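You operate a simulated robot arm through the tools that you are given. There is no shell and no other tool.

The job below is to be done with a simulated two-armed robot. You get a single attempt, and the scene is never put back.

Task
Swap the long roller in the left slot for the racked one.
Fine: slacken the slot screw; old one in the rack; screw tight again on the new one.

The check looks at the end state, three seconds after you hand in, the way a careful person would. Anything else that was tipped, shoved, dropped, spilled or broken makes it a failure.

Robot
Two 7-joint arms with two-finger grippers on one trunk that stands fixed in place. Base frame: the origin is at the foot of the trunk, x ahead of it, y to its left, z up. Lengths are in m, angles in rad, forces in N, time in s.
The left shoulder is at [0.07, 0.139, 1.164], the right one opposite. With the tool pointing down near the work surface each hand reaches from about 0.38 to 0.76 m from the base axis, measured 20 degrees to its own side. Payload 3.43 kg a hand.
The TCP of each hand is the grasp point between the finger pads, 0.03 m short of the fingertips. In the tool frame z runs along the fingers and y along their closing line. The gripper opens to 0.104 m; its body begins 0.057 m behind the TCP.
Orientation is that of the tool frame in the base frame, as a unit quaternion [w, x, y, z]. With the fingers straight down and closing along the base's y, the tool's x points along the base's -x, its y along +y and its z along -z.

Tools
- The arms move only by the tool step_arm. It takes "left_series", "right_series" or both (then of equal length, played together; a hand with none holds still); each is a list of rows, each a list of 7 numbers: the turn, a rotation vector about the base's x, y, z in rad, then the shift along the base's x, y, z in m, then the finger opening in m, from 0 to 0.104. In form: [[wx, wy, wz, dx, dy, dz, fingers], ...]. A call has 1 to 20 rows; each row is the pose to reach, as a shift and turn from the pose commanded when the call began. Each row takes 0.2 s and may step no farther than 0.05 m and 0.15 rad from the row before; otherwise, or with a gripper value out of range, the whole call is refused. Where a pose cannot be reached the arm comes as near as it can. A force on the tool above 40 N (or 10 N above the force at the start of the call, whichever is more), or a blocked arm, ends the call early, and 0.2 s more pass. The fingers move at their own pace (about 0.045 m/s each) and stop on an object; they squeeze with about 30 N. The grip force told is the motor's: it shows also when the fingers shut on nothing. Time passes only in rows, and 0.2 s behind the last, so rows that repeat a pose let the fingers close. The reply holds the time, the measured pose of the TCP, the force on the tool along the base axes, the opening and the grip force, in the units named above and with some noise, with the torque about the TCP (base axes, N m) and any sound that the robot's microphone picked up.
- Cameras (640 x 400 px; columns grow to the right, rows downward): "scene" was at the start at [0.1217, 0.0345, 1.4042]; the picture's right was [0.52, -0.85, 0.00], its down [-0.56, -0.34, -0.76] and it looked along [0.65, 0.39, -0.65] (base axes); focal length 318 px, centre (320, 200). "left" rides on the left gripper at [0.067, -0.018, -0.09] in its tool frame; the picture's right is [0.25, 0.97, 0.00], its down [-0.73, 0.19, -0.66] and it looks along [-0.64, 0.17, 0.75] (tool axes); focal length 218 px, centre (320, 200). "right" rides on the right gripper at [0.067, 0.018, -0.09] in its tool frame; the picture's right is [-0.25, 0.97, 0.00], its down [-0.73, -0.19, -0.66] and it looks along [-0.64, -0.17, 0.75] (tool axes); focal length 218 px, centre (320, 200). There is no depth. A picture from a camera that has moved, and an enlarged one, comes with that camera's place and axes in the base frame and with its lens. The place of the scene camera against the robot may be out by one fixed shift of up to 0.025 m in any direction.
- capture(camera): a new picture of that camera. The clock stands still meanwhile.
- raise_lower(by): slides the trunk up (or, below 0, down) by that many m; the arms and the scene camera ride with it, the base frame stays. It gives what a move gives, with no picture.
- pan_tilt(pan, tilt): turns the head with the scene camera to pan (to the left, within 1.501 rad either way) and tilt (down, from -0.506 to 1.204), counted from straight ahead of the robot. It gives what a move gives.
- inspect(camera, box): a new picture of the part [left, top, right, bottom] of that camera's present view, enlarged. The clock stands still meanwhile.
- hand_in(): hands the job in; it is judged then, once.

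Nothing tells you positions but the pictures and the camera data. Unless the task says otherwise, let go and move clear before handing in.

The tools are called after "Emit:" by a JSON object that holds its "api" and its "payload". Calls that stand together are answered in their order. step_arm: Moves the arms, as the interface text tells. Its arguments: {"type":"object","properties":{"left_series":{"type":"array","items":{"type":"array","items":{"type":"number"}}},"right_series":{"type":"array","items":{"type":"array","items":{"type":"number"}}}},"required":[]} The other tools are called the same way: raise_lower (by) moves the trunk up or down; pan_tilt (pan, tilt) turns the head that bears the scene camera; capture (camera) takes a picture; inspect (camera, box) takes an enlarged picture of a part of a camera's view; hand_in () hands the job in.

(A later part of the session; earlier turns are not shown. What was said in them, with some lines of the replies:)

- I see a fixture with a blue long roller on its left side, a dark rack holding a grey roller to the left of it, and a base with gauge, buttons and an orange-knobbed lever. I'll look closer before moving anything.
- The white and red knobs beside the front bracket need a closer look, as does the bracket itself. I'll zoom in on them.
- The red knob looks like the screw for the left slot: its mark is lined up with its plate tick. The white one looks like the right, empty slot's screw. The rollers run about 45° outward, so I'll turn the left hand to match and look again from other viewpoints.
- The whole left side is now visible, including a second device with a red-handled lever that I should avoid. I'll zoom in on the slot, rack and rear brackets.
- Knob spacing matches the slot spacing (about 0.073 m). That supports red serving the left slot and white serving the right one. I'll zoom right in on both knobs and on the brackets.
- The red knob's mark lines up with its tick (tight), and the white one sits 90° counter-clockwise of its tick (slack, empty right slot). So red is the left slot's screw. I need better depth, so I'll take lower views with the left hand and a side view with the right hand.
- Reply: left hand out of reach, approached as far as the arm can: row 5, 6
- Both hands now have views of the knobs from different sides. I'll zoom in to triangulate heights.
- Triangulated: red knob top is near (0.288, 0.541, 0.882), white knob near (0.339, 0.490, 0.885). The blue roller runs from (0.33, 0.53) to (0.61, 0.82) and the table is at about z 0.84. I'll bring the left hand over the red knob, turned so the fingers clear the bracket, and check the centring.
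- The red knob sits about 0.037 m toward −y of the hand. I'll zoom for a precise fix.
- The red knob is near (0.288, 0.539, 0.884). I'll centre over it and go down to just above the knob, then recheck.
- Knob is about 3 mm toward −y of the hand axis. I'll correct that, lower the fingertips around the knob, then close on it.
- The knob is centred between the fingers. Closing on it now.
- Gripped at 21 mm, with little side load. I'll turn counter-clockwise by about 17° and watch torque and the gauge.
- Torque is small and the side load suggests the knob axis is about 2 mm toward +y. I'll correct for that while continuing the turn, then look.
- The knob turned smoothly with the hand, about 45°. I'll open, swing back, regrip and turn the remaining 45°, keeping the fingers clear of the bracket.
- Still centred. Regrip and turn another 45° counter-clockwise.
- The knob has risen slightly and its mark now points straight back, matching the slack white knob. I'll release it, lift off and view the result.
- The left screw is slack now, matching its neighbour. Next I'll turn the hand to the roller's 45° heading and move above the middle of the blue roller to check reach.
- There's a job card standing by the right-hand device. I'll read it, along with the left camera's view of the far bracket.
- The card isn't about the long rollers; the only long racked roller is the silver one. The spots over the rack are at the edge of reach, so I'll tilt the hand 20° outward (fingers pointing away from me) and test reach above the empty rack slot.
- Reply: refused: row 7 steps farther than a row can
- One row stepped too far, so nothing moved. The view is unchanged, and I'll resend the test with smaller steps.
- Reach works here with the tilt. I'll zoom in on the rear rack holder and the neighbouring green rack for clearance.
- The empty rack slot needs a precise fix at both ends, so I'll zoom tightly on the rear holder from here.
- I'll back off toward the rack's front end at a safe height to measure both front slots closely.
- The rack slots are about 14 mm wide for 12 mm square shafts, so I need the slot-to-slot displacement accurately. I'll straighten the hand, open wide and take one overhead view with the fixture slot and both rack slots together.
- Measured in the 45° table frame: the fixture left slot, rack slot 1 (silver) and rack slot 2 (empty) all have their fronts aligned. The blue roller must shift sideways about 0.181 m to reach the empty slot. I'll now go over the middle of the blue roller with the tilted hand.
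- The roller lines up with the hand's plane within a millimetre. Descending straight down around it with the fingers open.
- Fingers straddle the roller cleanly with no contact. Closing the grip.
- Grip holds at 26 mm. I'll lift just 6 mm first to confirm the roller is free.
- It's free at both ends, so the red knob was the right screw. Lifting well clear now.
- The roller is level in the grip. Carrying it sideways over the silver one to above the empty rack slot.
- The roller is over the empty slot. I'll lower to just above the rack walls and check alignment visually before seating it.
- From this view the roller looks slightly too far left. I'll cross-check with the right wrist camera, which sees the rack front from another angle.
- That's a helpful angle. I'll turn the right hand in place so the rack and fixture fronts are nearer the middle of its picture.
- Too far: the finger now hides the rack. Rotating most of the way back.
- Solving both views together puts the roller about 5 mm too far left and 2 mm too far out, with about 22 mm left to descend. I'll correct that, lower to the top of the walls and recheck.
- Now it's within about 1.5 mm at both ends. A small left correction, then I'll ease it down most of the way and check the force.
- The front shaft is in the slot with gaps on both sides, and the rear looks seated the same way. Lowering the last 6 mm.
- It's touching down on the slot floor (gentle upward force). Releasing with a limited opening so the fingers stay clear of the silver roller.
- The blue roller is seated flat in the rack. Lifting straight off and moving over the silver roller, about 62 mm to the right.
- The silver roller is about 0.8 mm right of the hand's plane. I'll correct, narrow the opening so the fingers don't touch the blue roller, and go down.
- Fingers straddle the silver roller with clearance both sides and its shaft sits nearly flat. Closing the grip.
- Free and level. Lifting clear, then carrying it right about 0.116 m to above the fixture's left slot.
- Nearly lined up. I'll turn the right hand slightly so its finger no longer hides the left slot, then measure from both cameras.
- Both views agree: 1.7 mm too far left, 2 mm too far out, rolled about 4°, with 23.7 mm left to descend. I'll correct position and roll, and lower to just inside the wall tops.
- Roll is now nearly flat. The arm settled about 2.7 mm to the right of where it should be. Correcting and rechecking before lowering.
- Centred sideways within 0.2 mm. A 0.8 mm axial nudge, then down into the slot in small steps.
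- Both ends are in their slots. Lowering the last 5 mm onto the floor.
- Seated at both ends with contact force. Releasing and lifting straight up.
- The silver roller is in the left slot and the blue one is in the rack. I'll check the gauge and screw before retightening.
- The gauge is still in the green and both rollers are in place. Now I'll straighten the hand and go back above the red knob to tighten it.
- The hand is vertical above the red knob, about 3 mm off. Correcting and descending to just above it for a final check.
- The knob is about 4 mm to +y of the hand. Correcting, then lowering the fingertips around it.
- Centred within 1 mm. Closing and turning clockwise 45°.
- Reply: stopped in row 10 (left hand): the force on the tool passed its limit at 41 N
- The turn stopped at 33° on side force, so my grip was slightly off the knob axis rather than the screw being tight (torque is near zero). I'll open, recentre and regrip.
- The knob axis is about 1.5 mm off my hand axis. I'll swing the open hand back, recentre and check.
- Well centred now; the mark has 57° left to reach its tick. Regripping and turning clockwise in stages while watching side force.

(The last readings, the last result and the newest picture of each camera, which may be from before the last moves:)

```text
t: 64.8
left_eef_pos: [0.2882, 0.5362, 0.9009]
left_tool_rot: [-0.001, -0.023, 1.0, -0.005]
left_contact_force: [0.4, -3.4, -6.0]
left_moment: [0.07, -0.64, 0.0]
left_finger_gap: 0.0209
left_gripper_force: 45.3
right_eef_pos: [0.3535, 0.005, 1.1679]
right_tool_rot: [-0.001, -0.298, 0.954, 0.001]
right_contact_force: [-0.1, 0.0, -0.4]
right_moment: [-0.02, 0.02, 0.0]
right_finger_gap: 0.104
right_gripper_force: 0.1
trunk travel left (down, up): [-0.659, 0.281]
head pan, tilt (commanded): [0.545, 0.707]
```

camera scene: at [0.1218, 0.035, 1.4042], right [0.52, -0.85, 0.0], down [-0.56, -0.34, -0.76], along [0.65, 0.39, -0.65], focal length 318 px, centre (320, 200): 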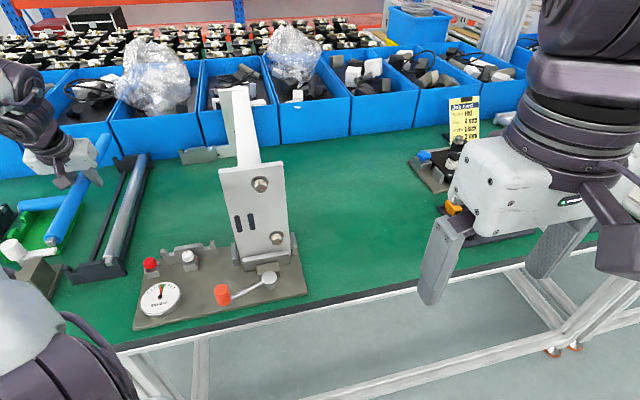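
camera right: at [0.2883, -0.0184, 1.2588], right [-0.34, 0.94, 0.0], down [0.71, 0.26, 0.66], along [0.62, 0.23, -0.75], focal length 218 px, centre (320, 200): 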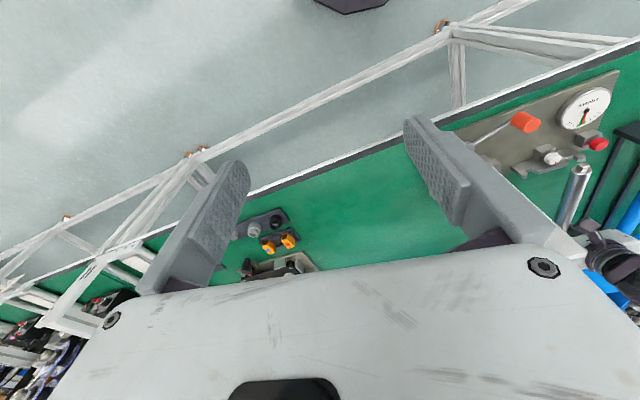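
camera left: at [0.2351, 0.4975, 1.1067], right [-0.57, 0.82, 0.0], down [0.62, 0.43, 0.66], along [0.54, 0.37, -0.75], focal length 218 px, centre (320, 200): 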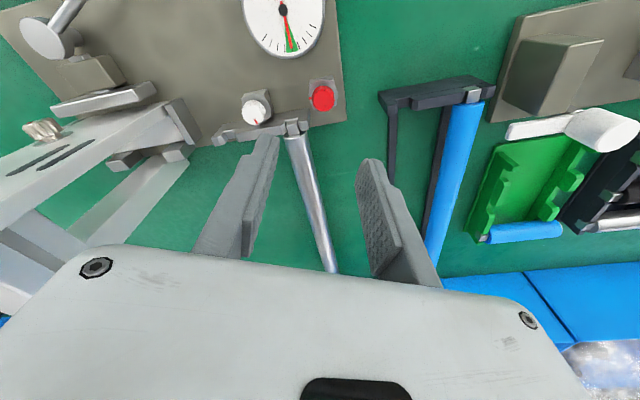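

Side force is small this time. The knob is drawing down a little as it tightens, so I'll follow it and continue.

Emit:
{"api": "step_arm", "payload": {"left_series": [[0, 0, -0.1, 0, -0.0002, -0.0003, 0.0], [0, 0, -0.2, 0, -0.0003, -0.0005, 0.0], [0, 0, -0.3, 0, -0.0003, -0.0007, 0.0], [0, 0, -0.4, 0, -0.0003, -0.0009, 0.0]]}}

Emit:
{"api": "inspect", "payload": {"camera": "left", "box": [280, 110, 370, 190]}}

Emit:
{"api": "inspect", "payload": {"camera": "scene", "box": [130, 220, 210, 310]}}

```text
t: 65.8
left_eef_pos: [0.2886, 0.5364, 0.9017]
left_tool_rot: [-0.001, 0.175, 0.985, -0.004]
left_contact_force: [-1.1, -1.4, -5.0]
left_moment: [0.02, -0.19, 0.01]
left_finger_gap: 0.0206
left_gripper_force: 45.2
right_eef_pos: [0.3532, 0.0056, 1.1683]
right_tool_rot: [0.0, -0.298, 0.955, 0.001]
right_contact_force: [0.2, 0.5, 0.3]
right_moment: [0.0, -0.03, 0.01]
right_finger_gap: 0.1037
right_gripper_force: 0.1
trunk travel left (down, up): [-0.659, 0.281]
head pan, tilt (commanded): [0.545, 0.707]
```

```text
5.00 times, centred on (325, 150) of left
camera zoom: at [0.22, 0.5444, 0.9893], right [0.09, 1.0, -0.01], down [0.75, -0.07, 0.65], along [0.65, -0.07, -0.76], focal length 1091 px, centre (295, 450)
```

zoom: 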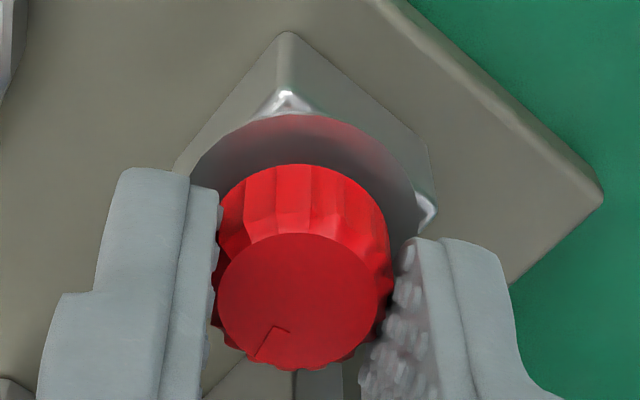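

```text
4.44 times, centred on (170, 265) of scene
camera zoom: at [0.1217, 0.0348, 1.4041], right [0.52, -0.85, 0.0], down [-0.56, -0.34, -0.76], along [0.65, 0.39, -0.65], focal length 1415 px, centre (987, -89)
```

zoom: 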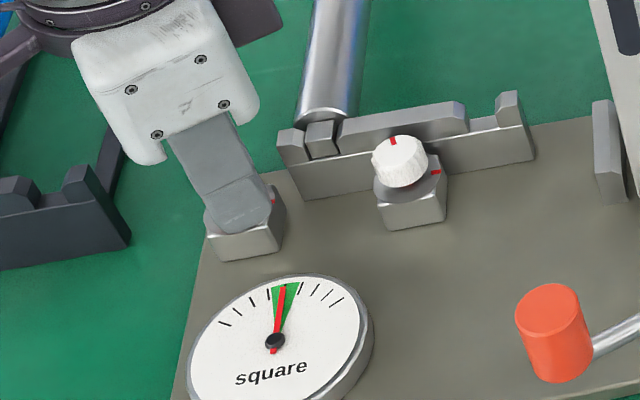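

40° done with little load, so about 17° remain. Continuing gently to the tick.

Emit:
{"api": "step_arm", "payload": {"left_series": [[0, 0, -0.08, 0, 0, -0.0002, 0.0], [0, 0, -0.16, 0, 0, -0.0003, 0.0], [0, 0, -0.23, 0, 0, -0.0004, 0.0], [0, 0, -0.29, 0, 0, -0.0005, 0.0]]}}

Emit:
{"api": "inspect", "payload": {"camera": "left", "box": [280, 110, 370, 190]}}

Emit:
{"api": "inspect", "payload": {"camera": "scene", "box": [130, 220, 210, 310]}}

```text
t: 66.8
left_eef_pos: [0.2883, 0.536, 0.9002]
left_tool_rot: [-0.002, 0.315, 0.949, -0.004]
left_contact_force: [-1.3, -4.2, -4.5]
left_moment: [-0.17, -0.19, 0.48]
left_finger_gap: 0.0211
left_gripper_force: 44.7
right_eef_pos: [0.3522, 0.0051, 1.169]
right_tool_rot: [0.0, -0.297, 0.955, 0.002]
right_contact_force: [0.4, 0.8, -0.8]
right_moment: [0.0, 0.0, 0.0]
right_finger_gap: 0.1042
right_gripper_force: 0.0
trunk travel left (down, up): [-0.659, 0.281]
head pan, tilt (commanded): [0.545, 0.707]
```

```text
5.00 times, centred on (325, 150) of left
camera zoom: at [0.2246, 0.5635, 0.989], right [0.38, 0.93, -0.01], down [0.7, -0.28, 0.65], along [0.6, -0.25, -0.76], focal length 1091 px, centre (295, 450)
```

zoom: 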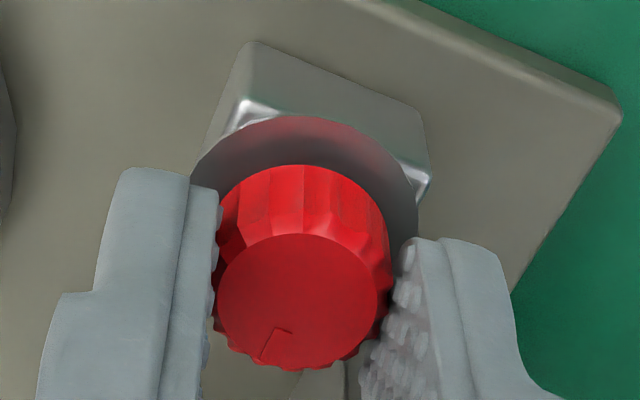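

```text
4.44 times, centred on (170, 265) of scene
camera zoom: at [0.1216, 0.0342, 1.4042], right [0.52, -0.85, 0.0], down [-0.56, -0.34, -0.76], along [0.65, 0.39, -0.65], focal length 1415 px, centre (987, -89)
```

zoom: 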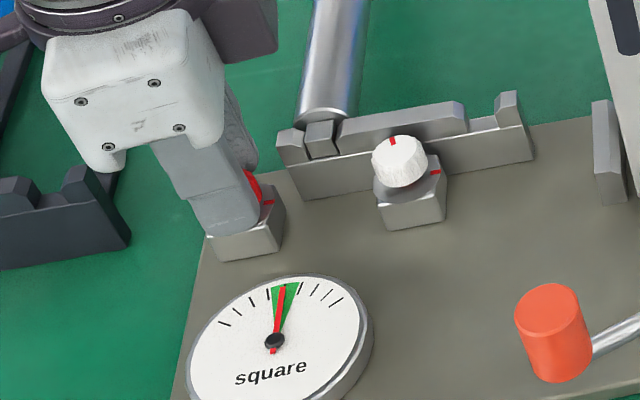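

Torque has jumped to about 0.5 N·m, so it's biting and the mark is at the tick. One small extra nip to make sure it's tight.

Emit:
{"api": "step_arm", "payload": {"left_series": [[0, 0, -0.05, 0, 0, 0, 0.0], [0, 0, -0.1, 0, 0, 0, 0.0], [0, 0, -0.1, 0, 0, 0, 0.0]]}}

Emit:
{"api": "inspect", "payload": {"camera": "left", "box": [280, 110, 370, 190]}}

Emit:
{"api": "inspect", "payload": {"camera": "scene", "box": [130, 220, 210, 310]}}

```text
t: 67.6
left_eef_pos: [0.2899, 0.5357, 0.901]
left_tool_rot: [-0.002, 0.361, 0.932, -0.003]
left_contact_force: [-1.6, -6.2, -3.7]
left_moment: [0.17, -0.08, 0.29]
left_finger_gap: 0.0205
left_gripper_force: 45.3
right_eef_pos: [0.3533, 0.0041, 1.1688]
right_tool_rot: [-0.001, -0.298, 0.955, 0.001]
right_contact_force: [0.3, 0.7, -1.0]
right_moment: [-0.03, 0.0, -0.06]
right_finger_gap: 0.1039
right_gripper_force: 0.1
trunk travel left (down, up): [-0.659, 0.281]
head pan, tilt (commanded): [0.545, 0.707]
```

```text
5.00 times, centred on (325, 150) of left
camera zoom: at [0.2278, 0.5693, 0.989], right [0.47, 0.88, -0.01], down [0.67, -0.35, 0.65], along [0.58, -0.31, -0.76], focal length 1091 px, centre (295, 450)
```

zoom: 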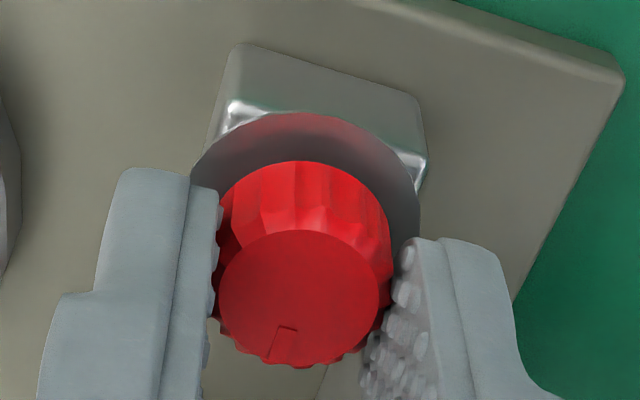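

```text
4.44 times, centred on (170, 265) of scene
camera zoom: at [0.1214, 0.034, 1.4042], right [0.52, -0.85, 0.0], down [-0.56, -0.34, -0.76], along [0.65, 0.39, -0.65], focal length 1415 px, centre (987, -89)
```

zoom: 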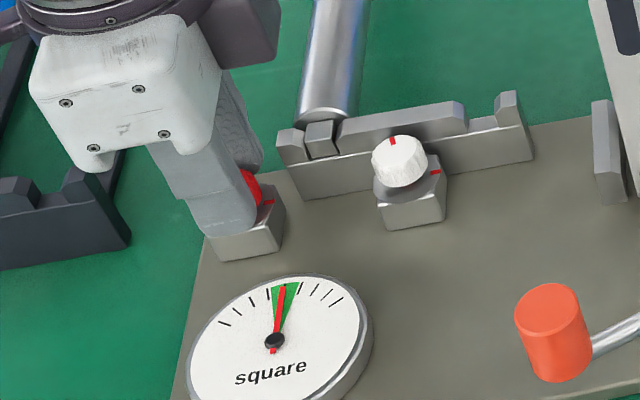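

The fingers now slip on the knob, so the screw is against its stop. Opening, lifting clear and inspecting.

Emit:
{"api": "step_arm", "payload": {"left_series": [[0, 0, 0, 0, 0, 0, 0.035], [0, 0, 0, 0, 0, 0, 0.05], [0, 0, 0, 0, 0, 0, 0.05], [0, 0, 0, 0, 0, 0.03, 0.05], [0, 0, 0, 0, 0, 0.07, 0.05], [0, 0, 0, 0, 0, 0.12, 0.05], [0, 0, 0.1, -0.03, 0, 0.15, 0.05]]}}

Emit:
{"api": "inspect", "payload": {"camera": "scene", "box": [135, 230, 215, 310]}}

Emit:
{"api": "inspect", "payload": {"camera": "scene", "box": [140, 252, 164, 276]}}

Emit:
{"api": "capture", "payload": {"camera": "scene"}}

Emit:
{"api": "capture", "payload": {"camera": "left"}}

```text
t: 69.2
left_eef_pos: [0.2559, 0.5344, 1.0537]
left_tool_rot: [-0.001, 0.314, 0.949, -0.004]
left_contact_force: [-0.5, 0.1, 1.4]
left_moment: [0.03, -0.05, 0.05]
left_finger_gap: 0.05
left_gripper_force: 0.1
right_eef_pos: [0.3503, 0.0034, 1.1682]
right_tool_rot: [0.001, -0.299, 0.954, 0.0]
right_contact_force: [-0.9, -0.9, 0.0]
right_moment: [-0.01, -0.02, 0.0]
right_finger_gap: 0.1042
right_gripper_force: 0.2
trunk travel left (down, up): [-0.659, 0.281]
head pan, tilt (commanded): [0.545, 0.707]
```

```text
5.00 times, centred on (175, 270) of scene
camera zoom: at [0.1185, 0.0333, 1.4045], right [0.52, -0.86, 0.0], down [-0.55, -0.34, -0.76], along [0.65, 0.39, -0.65], focal length 1592 px, centre (1045, -150)
```

zoom: 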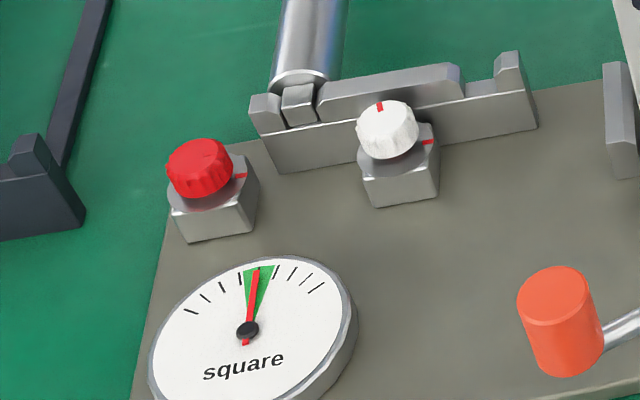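

```text
16.00 times, centred on (152, 264) of scene
camera zoom: at [0.1185, 0.0333, 1.4045], right [0.52, -0.86, 0.0], down [-0.55, -0.34, -0.76], along [0.65, 0.39, -0.65], focal length 5094 px, centre (3008, -824)
```

zoom: 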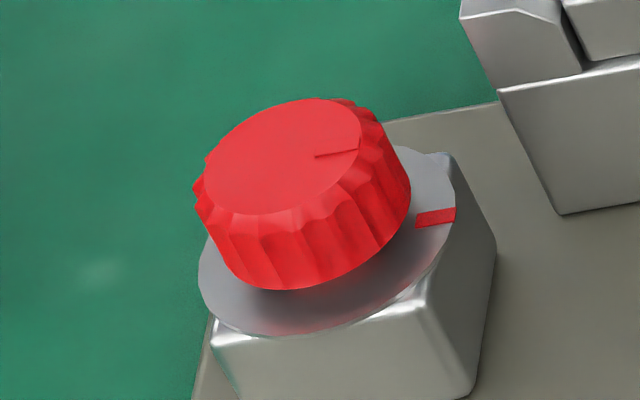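

```text
taken
camera scene: at [0.1185, 0.0333, 1.4045], right [0.52, -0.86, 0.0], down [-0.55, -0.34, -0.76], along [0.65, 0.39, -0.65], focal length 318 px, centre (320, 200)
```

scene: 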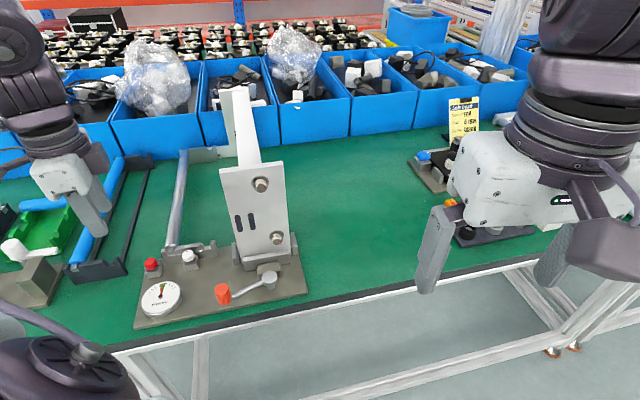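

```text
taken
camera left: at [0.191, 0.5617, 1.1404], right [0.37, 0.93, -0.01], down [0.7, -0.28, 0.66], along [0.61, -0.25, -0.75], focal length 218 px, centre (320, 200)
```

left: 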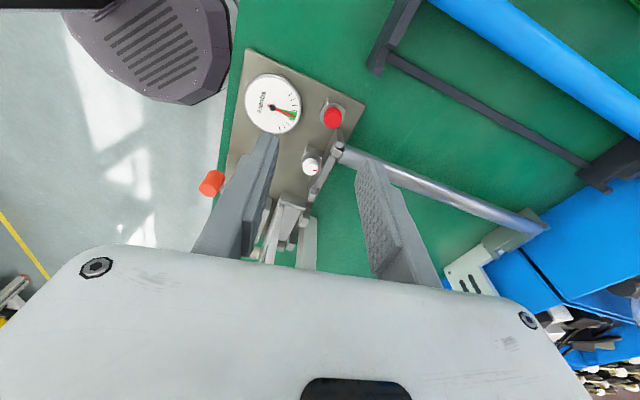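

The mark is back on its tick and the gauge is in the green. Final close-ups of all four roller ends.

Emit:
{"api": "inspect", "payload": {"camera": "scene", "box": [155, 230, 215, 275]}}

Emit:
{"api": "inspect", "payload": {"camera": "scene", "box": [165, 135, 225, 175]}}

Emit:
{"api": "inspect", "payload": {"camera": "left", "box": [440, 130, 640, 260]}}

Emit:
{"api": "inspect", "payload": {"camera": "right", "box": [540, 90, 640, 200]}}

Emit:
{"api": "inspect", "payload": {"camera": "scene", "box": [0, 140, 160, 300]}}

```text
8.89 times, centred on (185, 252) of scene
camera zoom: at [0.1185, 0.0333, 1.4045], right [0.52, -0.86, 0.0], down [-0.55, -0.34, -0.76], along [0.65, 0.39, -0.65], focal length 2830 px, centre (1520, -267)
```

zoom: 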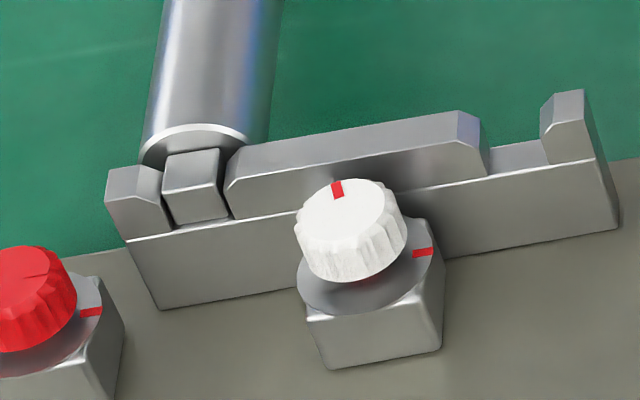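

```text
10.00 times, centred on (195, 155) of scene
camera zoom: at [0.1185, 0.0333, 1.4045], right [0.52, -0.86, 0.0], down [-0.55, -0.34, -0.76], along [0.65, 0.39, -0.65], focal length 3184 px, centre (1570, 650)
```

zoom: 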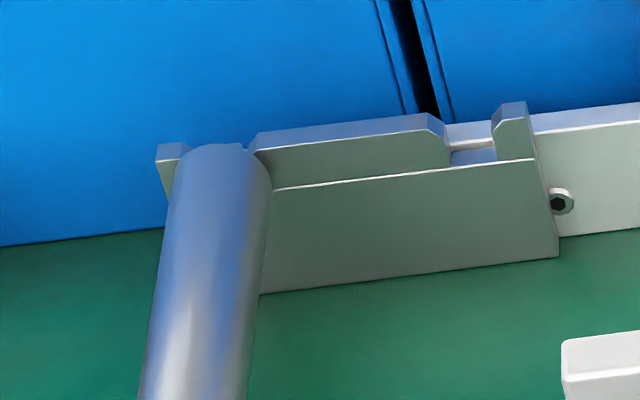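

```text
3.08 times, centred on (540, 195) of left
camera zoom: at [0.191, 0.5617, 1.1404], right [0.37, 0.93, -0.01], down [0.7, -0.28, 0.66], along [0.61, -0.25, -0.75], focal length 672 px, centre (-357, 215)
```

zoom: 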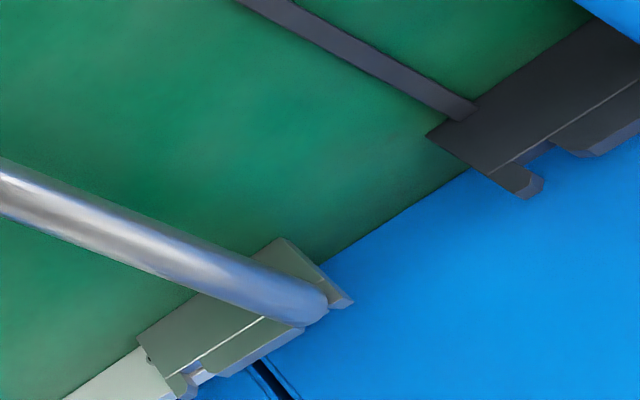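

```text
3.64 times, centred on (590, 145) of right
camera zoom: at [0.285, -0.0202, 1.2596], right [-0.34, 0.94, 0.0], down [0.71, 0.26, 0.66], along [0.62, 0.23, -0.75], focal length 794 px, centre (-662, 400)
```

zoom: 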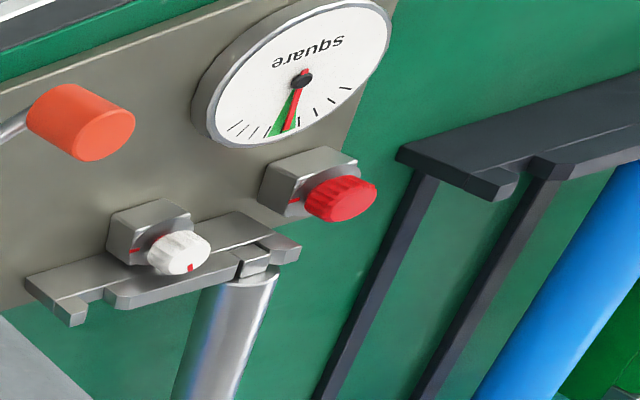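

```text
2.50 times, centred on (80, 220) of scene
camera zoom: at [0.1185, 0.0333, 1.4045], right [0.52, -0.86, 0.0], down [-0.55, -0.34, -0.76], along [0.65, 0.39, -0.65], focal length 796 px, centre (920, 150)
```

zoom: 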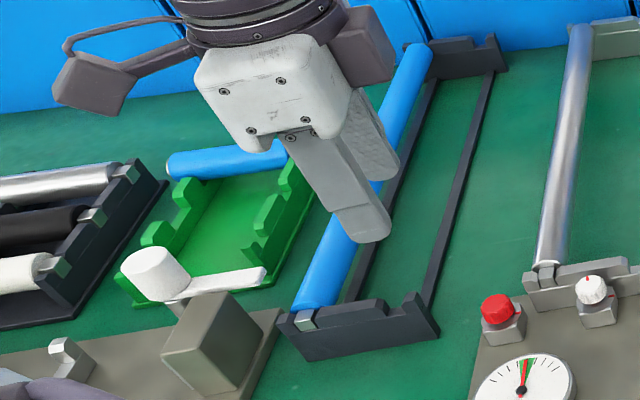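

Everything looks seated and tight. I'll move the left hand clear and make one last check of the rack's rear.

Emit:
{"api": "step_arm", "payload": {"left_series": [[0, 0, 0.1, 0.01, -0.02, 0.04, 0.06], [0, 0, 0.2, 0.02, -0.04, 0.08, 0.08], [0, 0, 0.3, 0.03, -0.06, 0.11, 0.1], [0, 0, 0.4, 0.04, -0.075, 0.12, 0.104], [0, 0, 0.5, 0.04, -0.075, 0.12, 0.104], [0, 0, 0.5, 0.04, -0.075, 0.12, 0.104]]}}

Emit:
{"api": "capture", "payload": {"camera": "scene"}}

Emit:
{"api": "inspect", "payload": {"camera": "scene", "box": [60, 130, 220, 300]}}

Emit:
{"api": "inspect", "payload": {"camera": "scene", "box": [100, 140, 160, 180]}}

Emit:
{"api": "inspect", "payload": {"camera": "scene", "box": [62, 245, 97, 280]}}

```text
t: 70.6
left_eef_pos: [0.2997, 0.4621, 1.1707]
left_tool_rot: [-0.001, 0.069, 0.998, -0.004]
left_contact_force: [-0.1, 0.4, -0.6]
left_moment: [-0.02, 0.01, 0.0]
left_finger_gap: 0.1039
left_gripper_force: 0.0
right_eef_pos: [0.3529, 0.0037, 1.1693]
right_tool_rot: [0.0, -0.299, 0.954, 0.001]
right_contact_force: [0.8, -0.7, 0.0]
right_moment: [-0.02, 0.0, 0.0]
right_finger_gap: 0.104
right_gripper_force: 0.0
trunk travel left (down, up): [-0.659, 0.281]
head pan, tilt (commanded): [0.545, 0.707]
```

```text
taken
camera scene: at [0.1218, 0.0346, 1.4042], right [0.52, -0.85, 0.0], down [-0.56, -0.34, -0.76], along [0.65, 0.39, -0.65], focal length 318 px, centre (320, 200)
```

scene: 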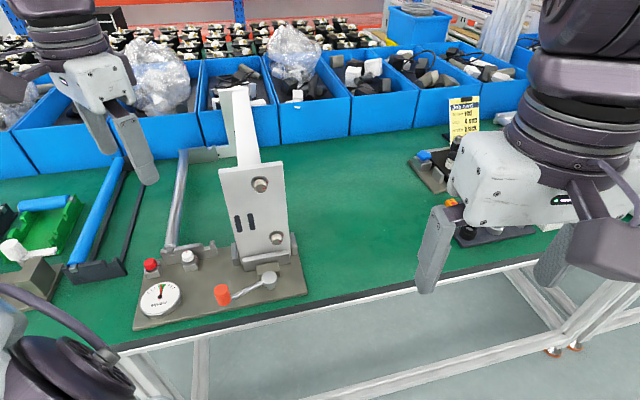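

```text
2.35 times, centred on (140, 215) of scene
camera zoom: at [0.1218, 0.0346, 1.4042], right [0.52, -0.85, 0.0], down [-0.56, -0.34, -0.76], along [0.65, 0.39, -0.65], focal length 749 px, centre (744, 165)
```

zoom: 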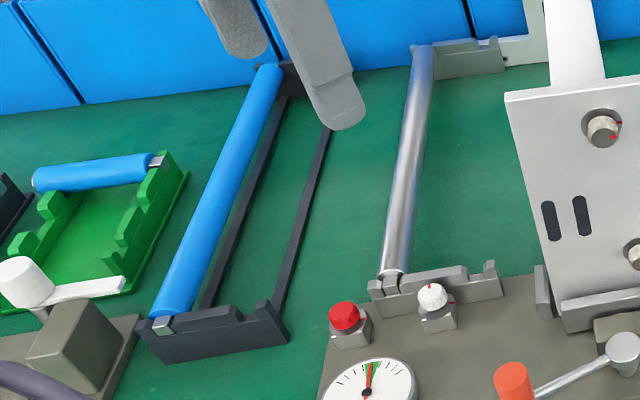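

```text
10.00 times, centred on (130, 160) of scene
camera zoom: at [0.1218, 0.0346, 1.4042], right [0.52, -0.85, 0.0], down [-0.56, -0.34, -0.76], along [0.65, 0.39, -0.65], focal length 3184 px, centre (2220, 600)
```

zoom: 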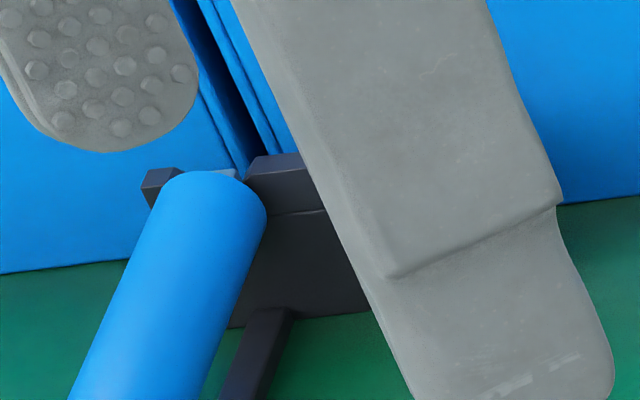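

```text
11.43 times, centred on (80, 262) of scene
camera zoom: at [0.1218, 0.0346, 1.4042], right [0.52, -0.85, 0.0], down [-0.56, -0.34, -0.76], along [0.65, 0.39, -0.65], focal length 3638 px, centre (3069, -514)
```

zoom: 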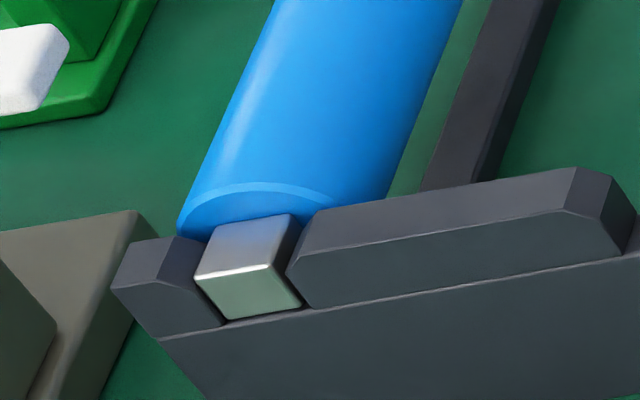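

The silver roller is seated in the left slot with its red screw tight, mark on the tick. The old blue roller rests in the rack at both ends, the gauge reads in the green, and nothing else has moved. Both hands are clear, so I'm handing in.

Emit:
{"api": "hand_in", "payload": {}}

```text
The job is handed in.
```

The long silver roller from the rack is now seated in the left slot, and the old blue one is in the rack. I've handed the job in but haven't seen the result.

- **Slot screw:** I slackened the red knob 90° for the swap and tightened it afterwards until my fingers slipped on it. Its mark is back on its tick.
- **Rollers:** both ends of each roller looked seated in the final close-ups, and the "square" gauge still reads in the green.
- **Blue roller's place:** it went into the rack's free slot, not the one the silver roller came from, which is now empty.
- **One stop:** the first tightening turn cut out at 41 N of side force because my grip was slightly off the knob's axis. I recentred, and the rest of the turn went smoothly.

I saw nothing else disturbed, and both hands were empty and clear at hand-in.
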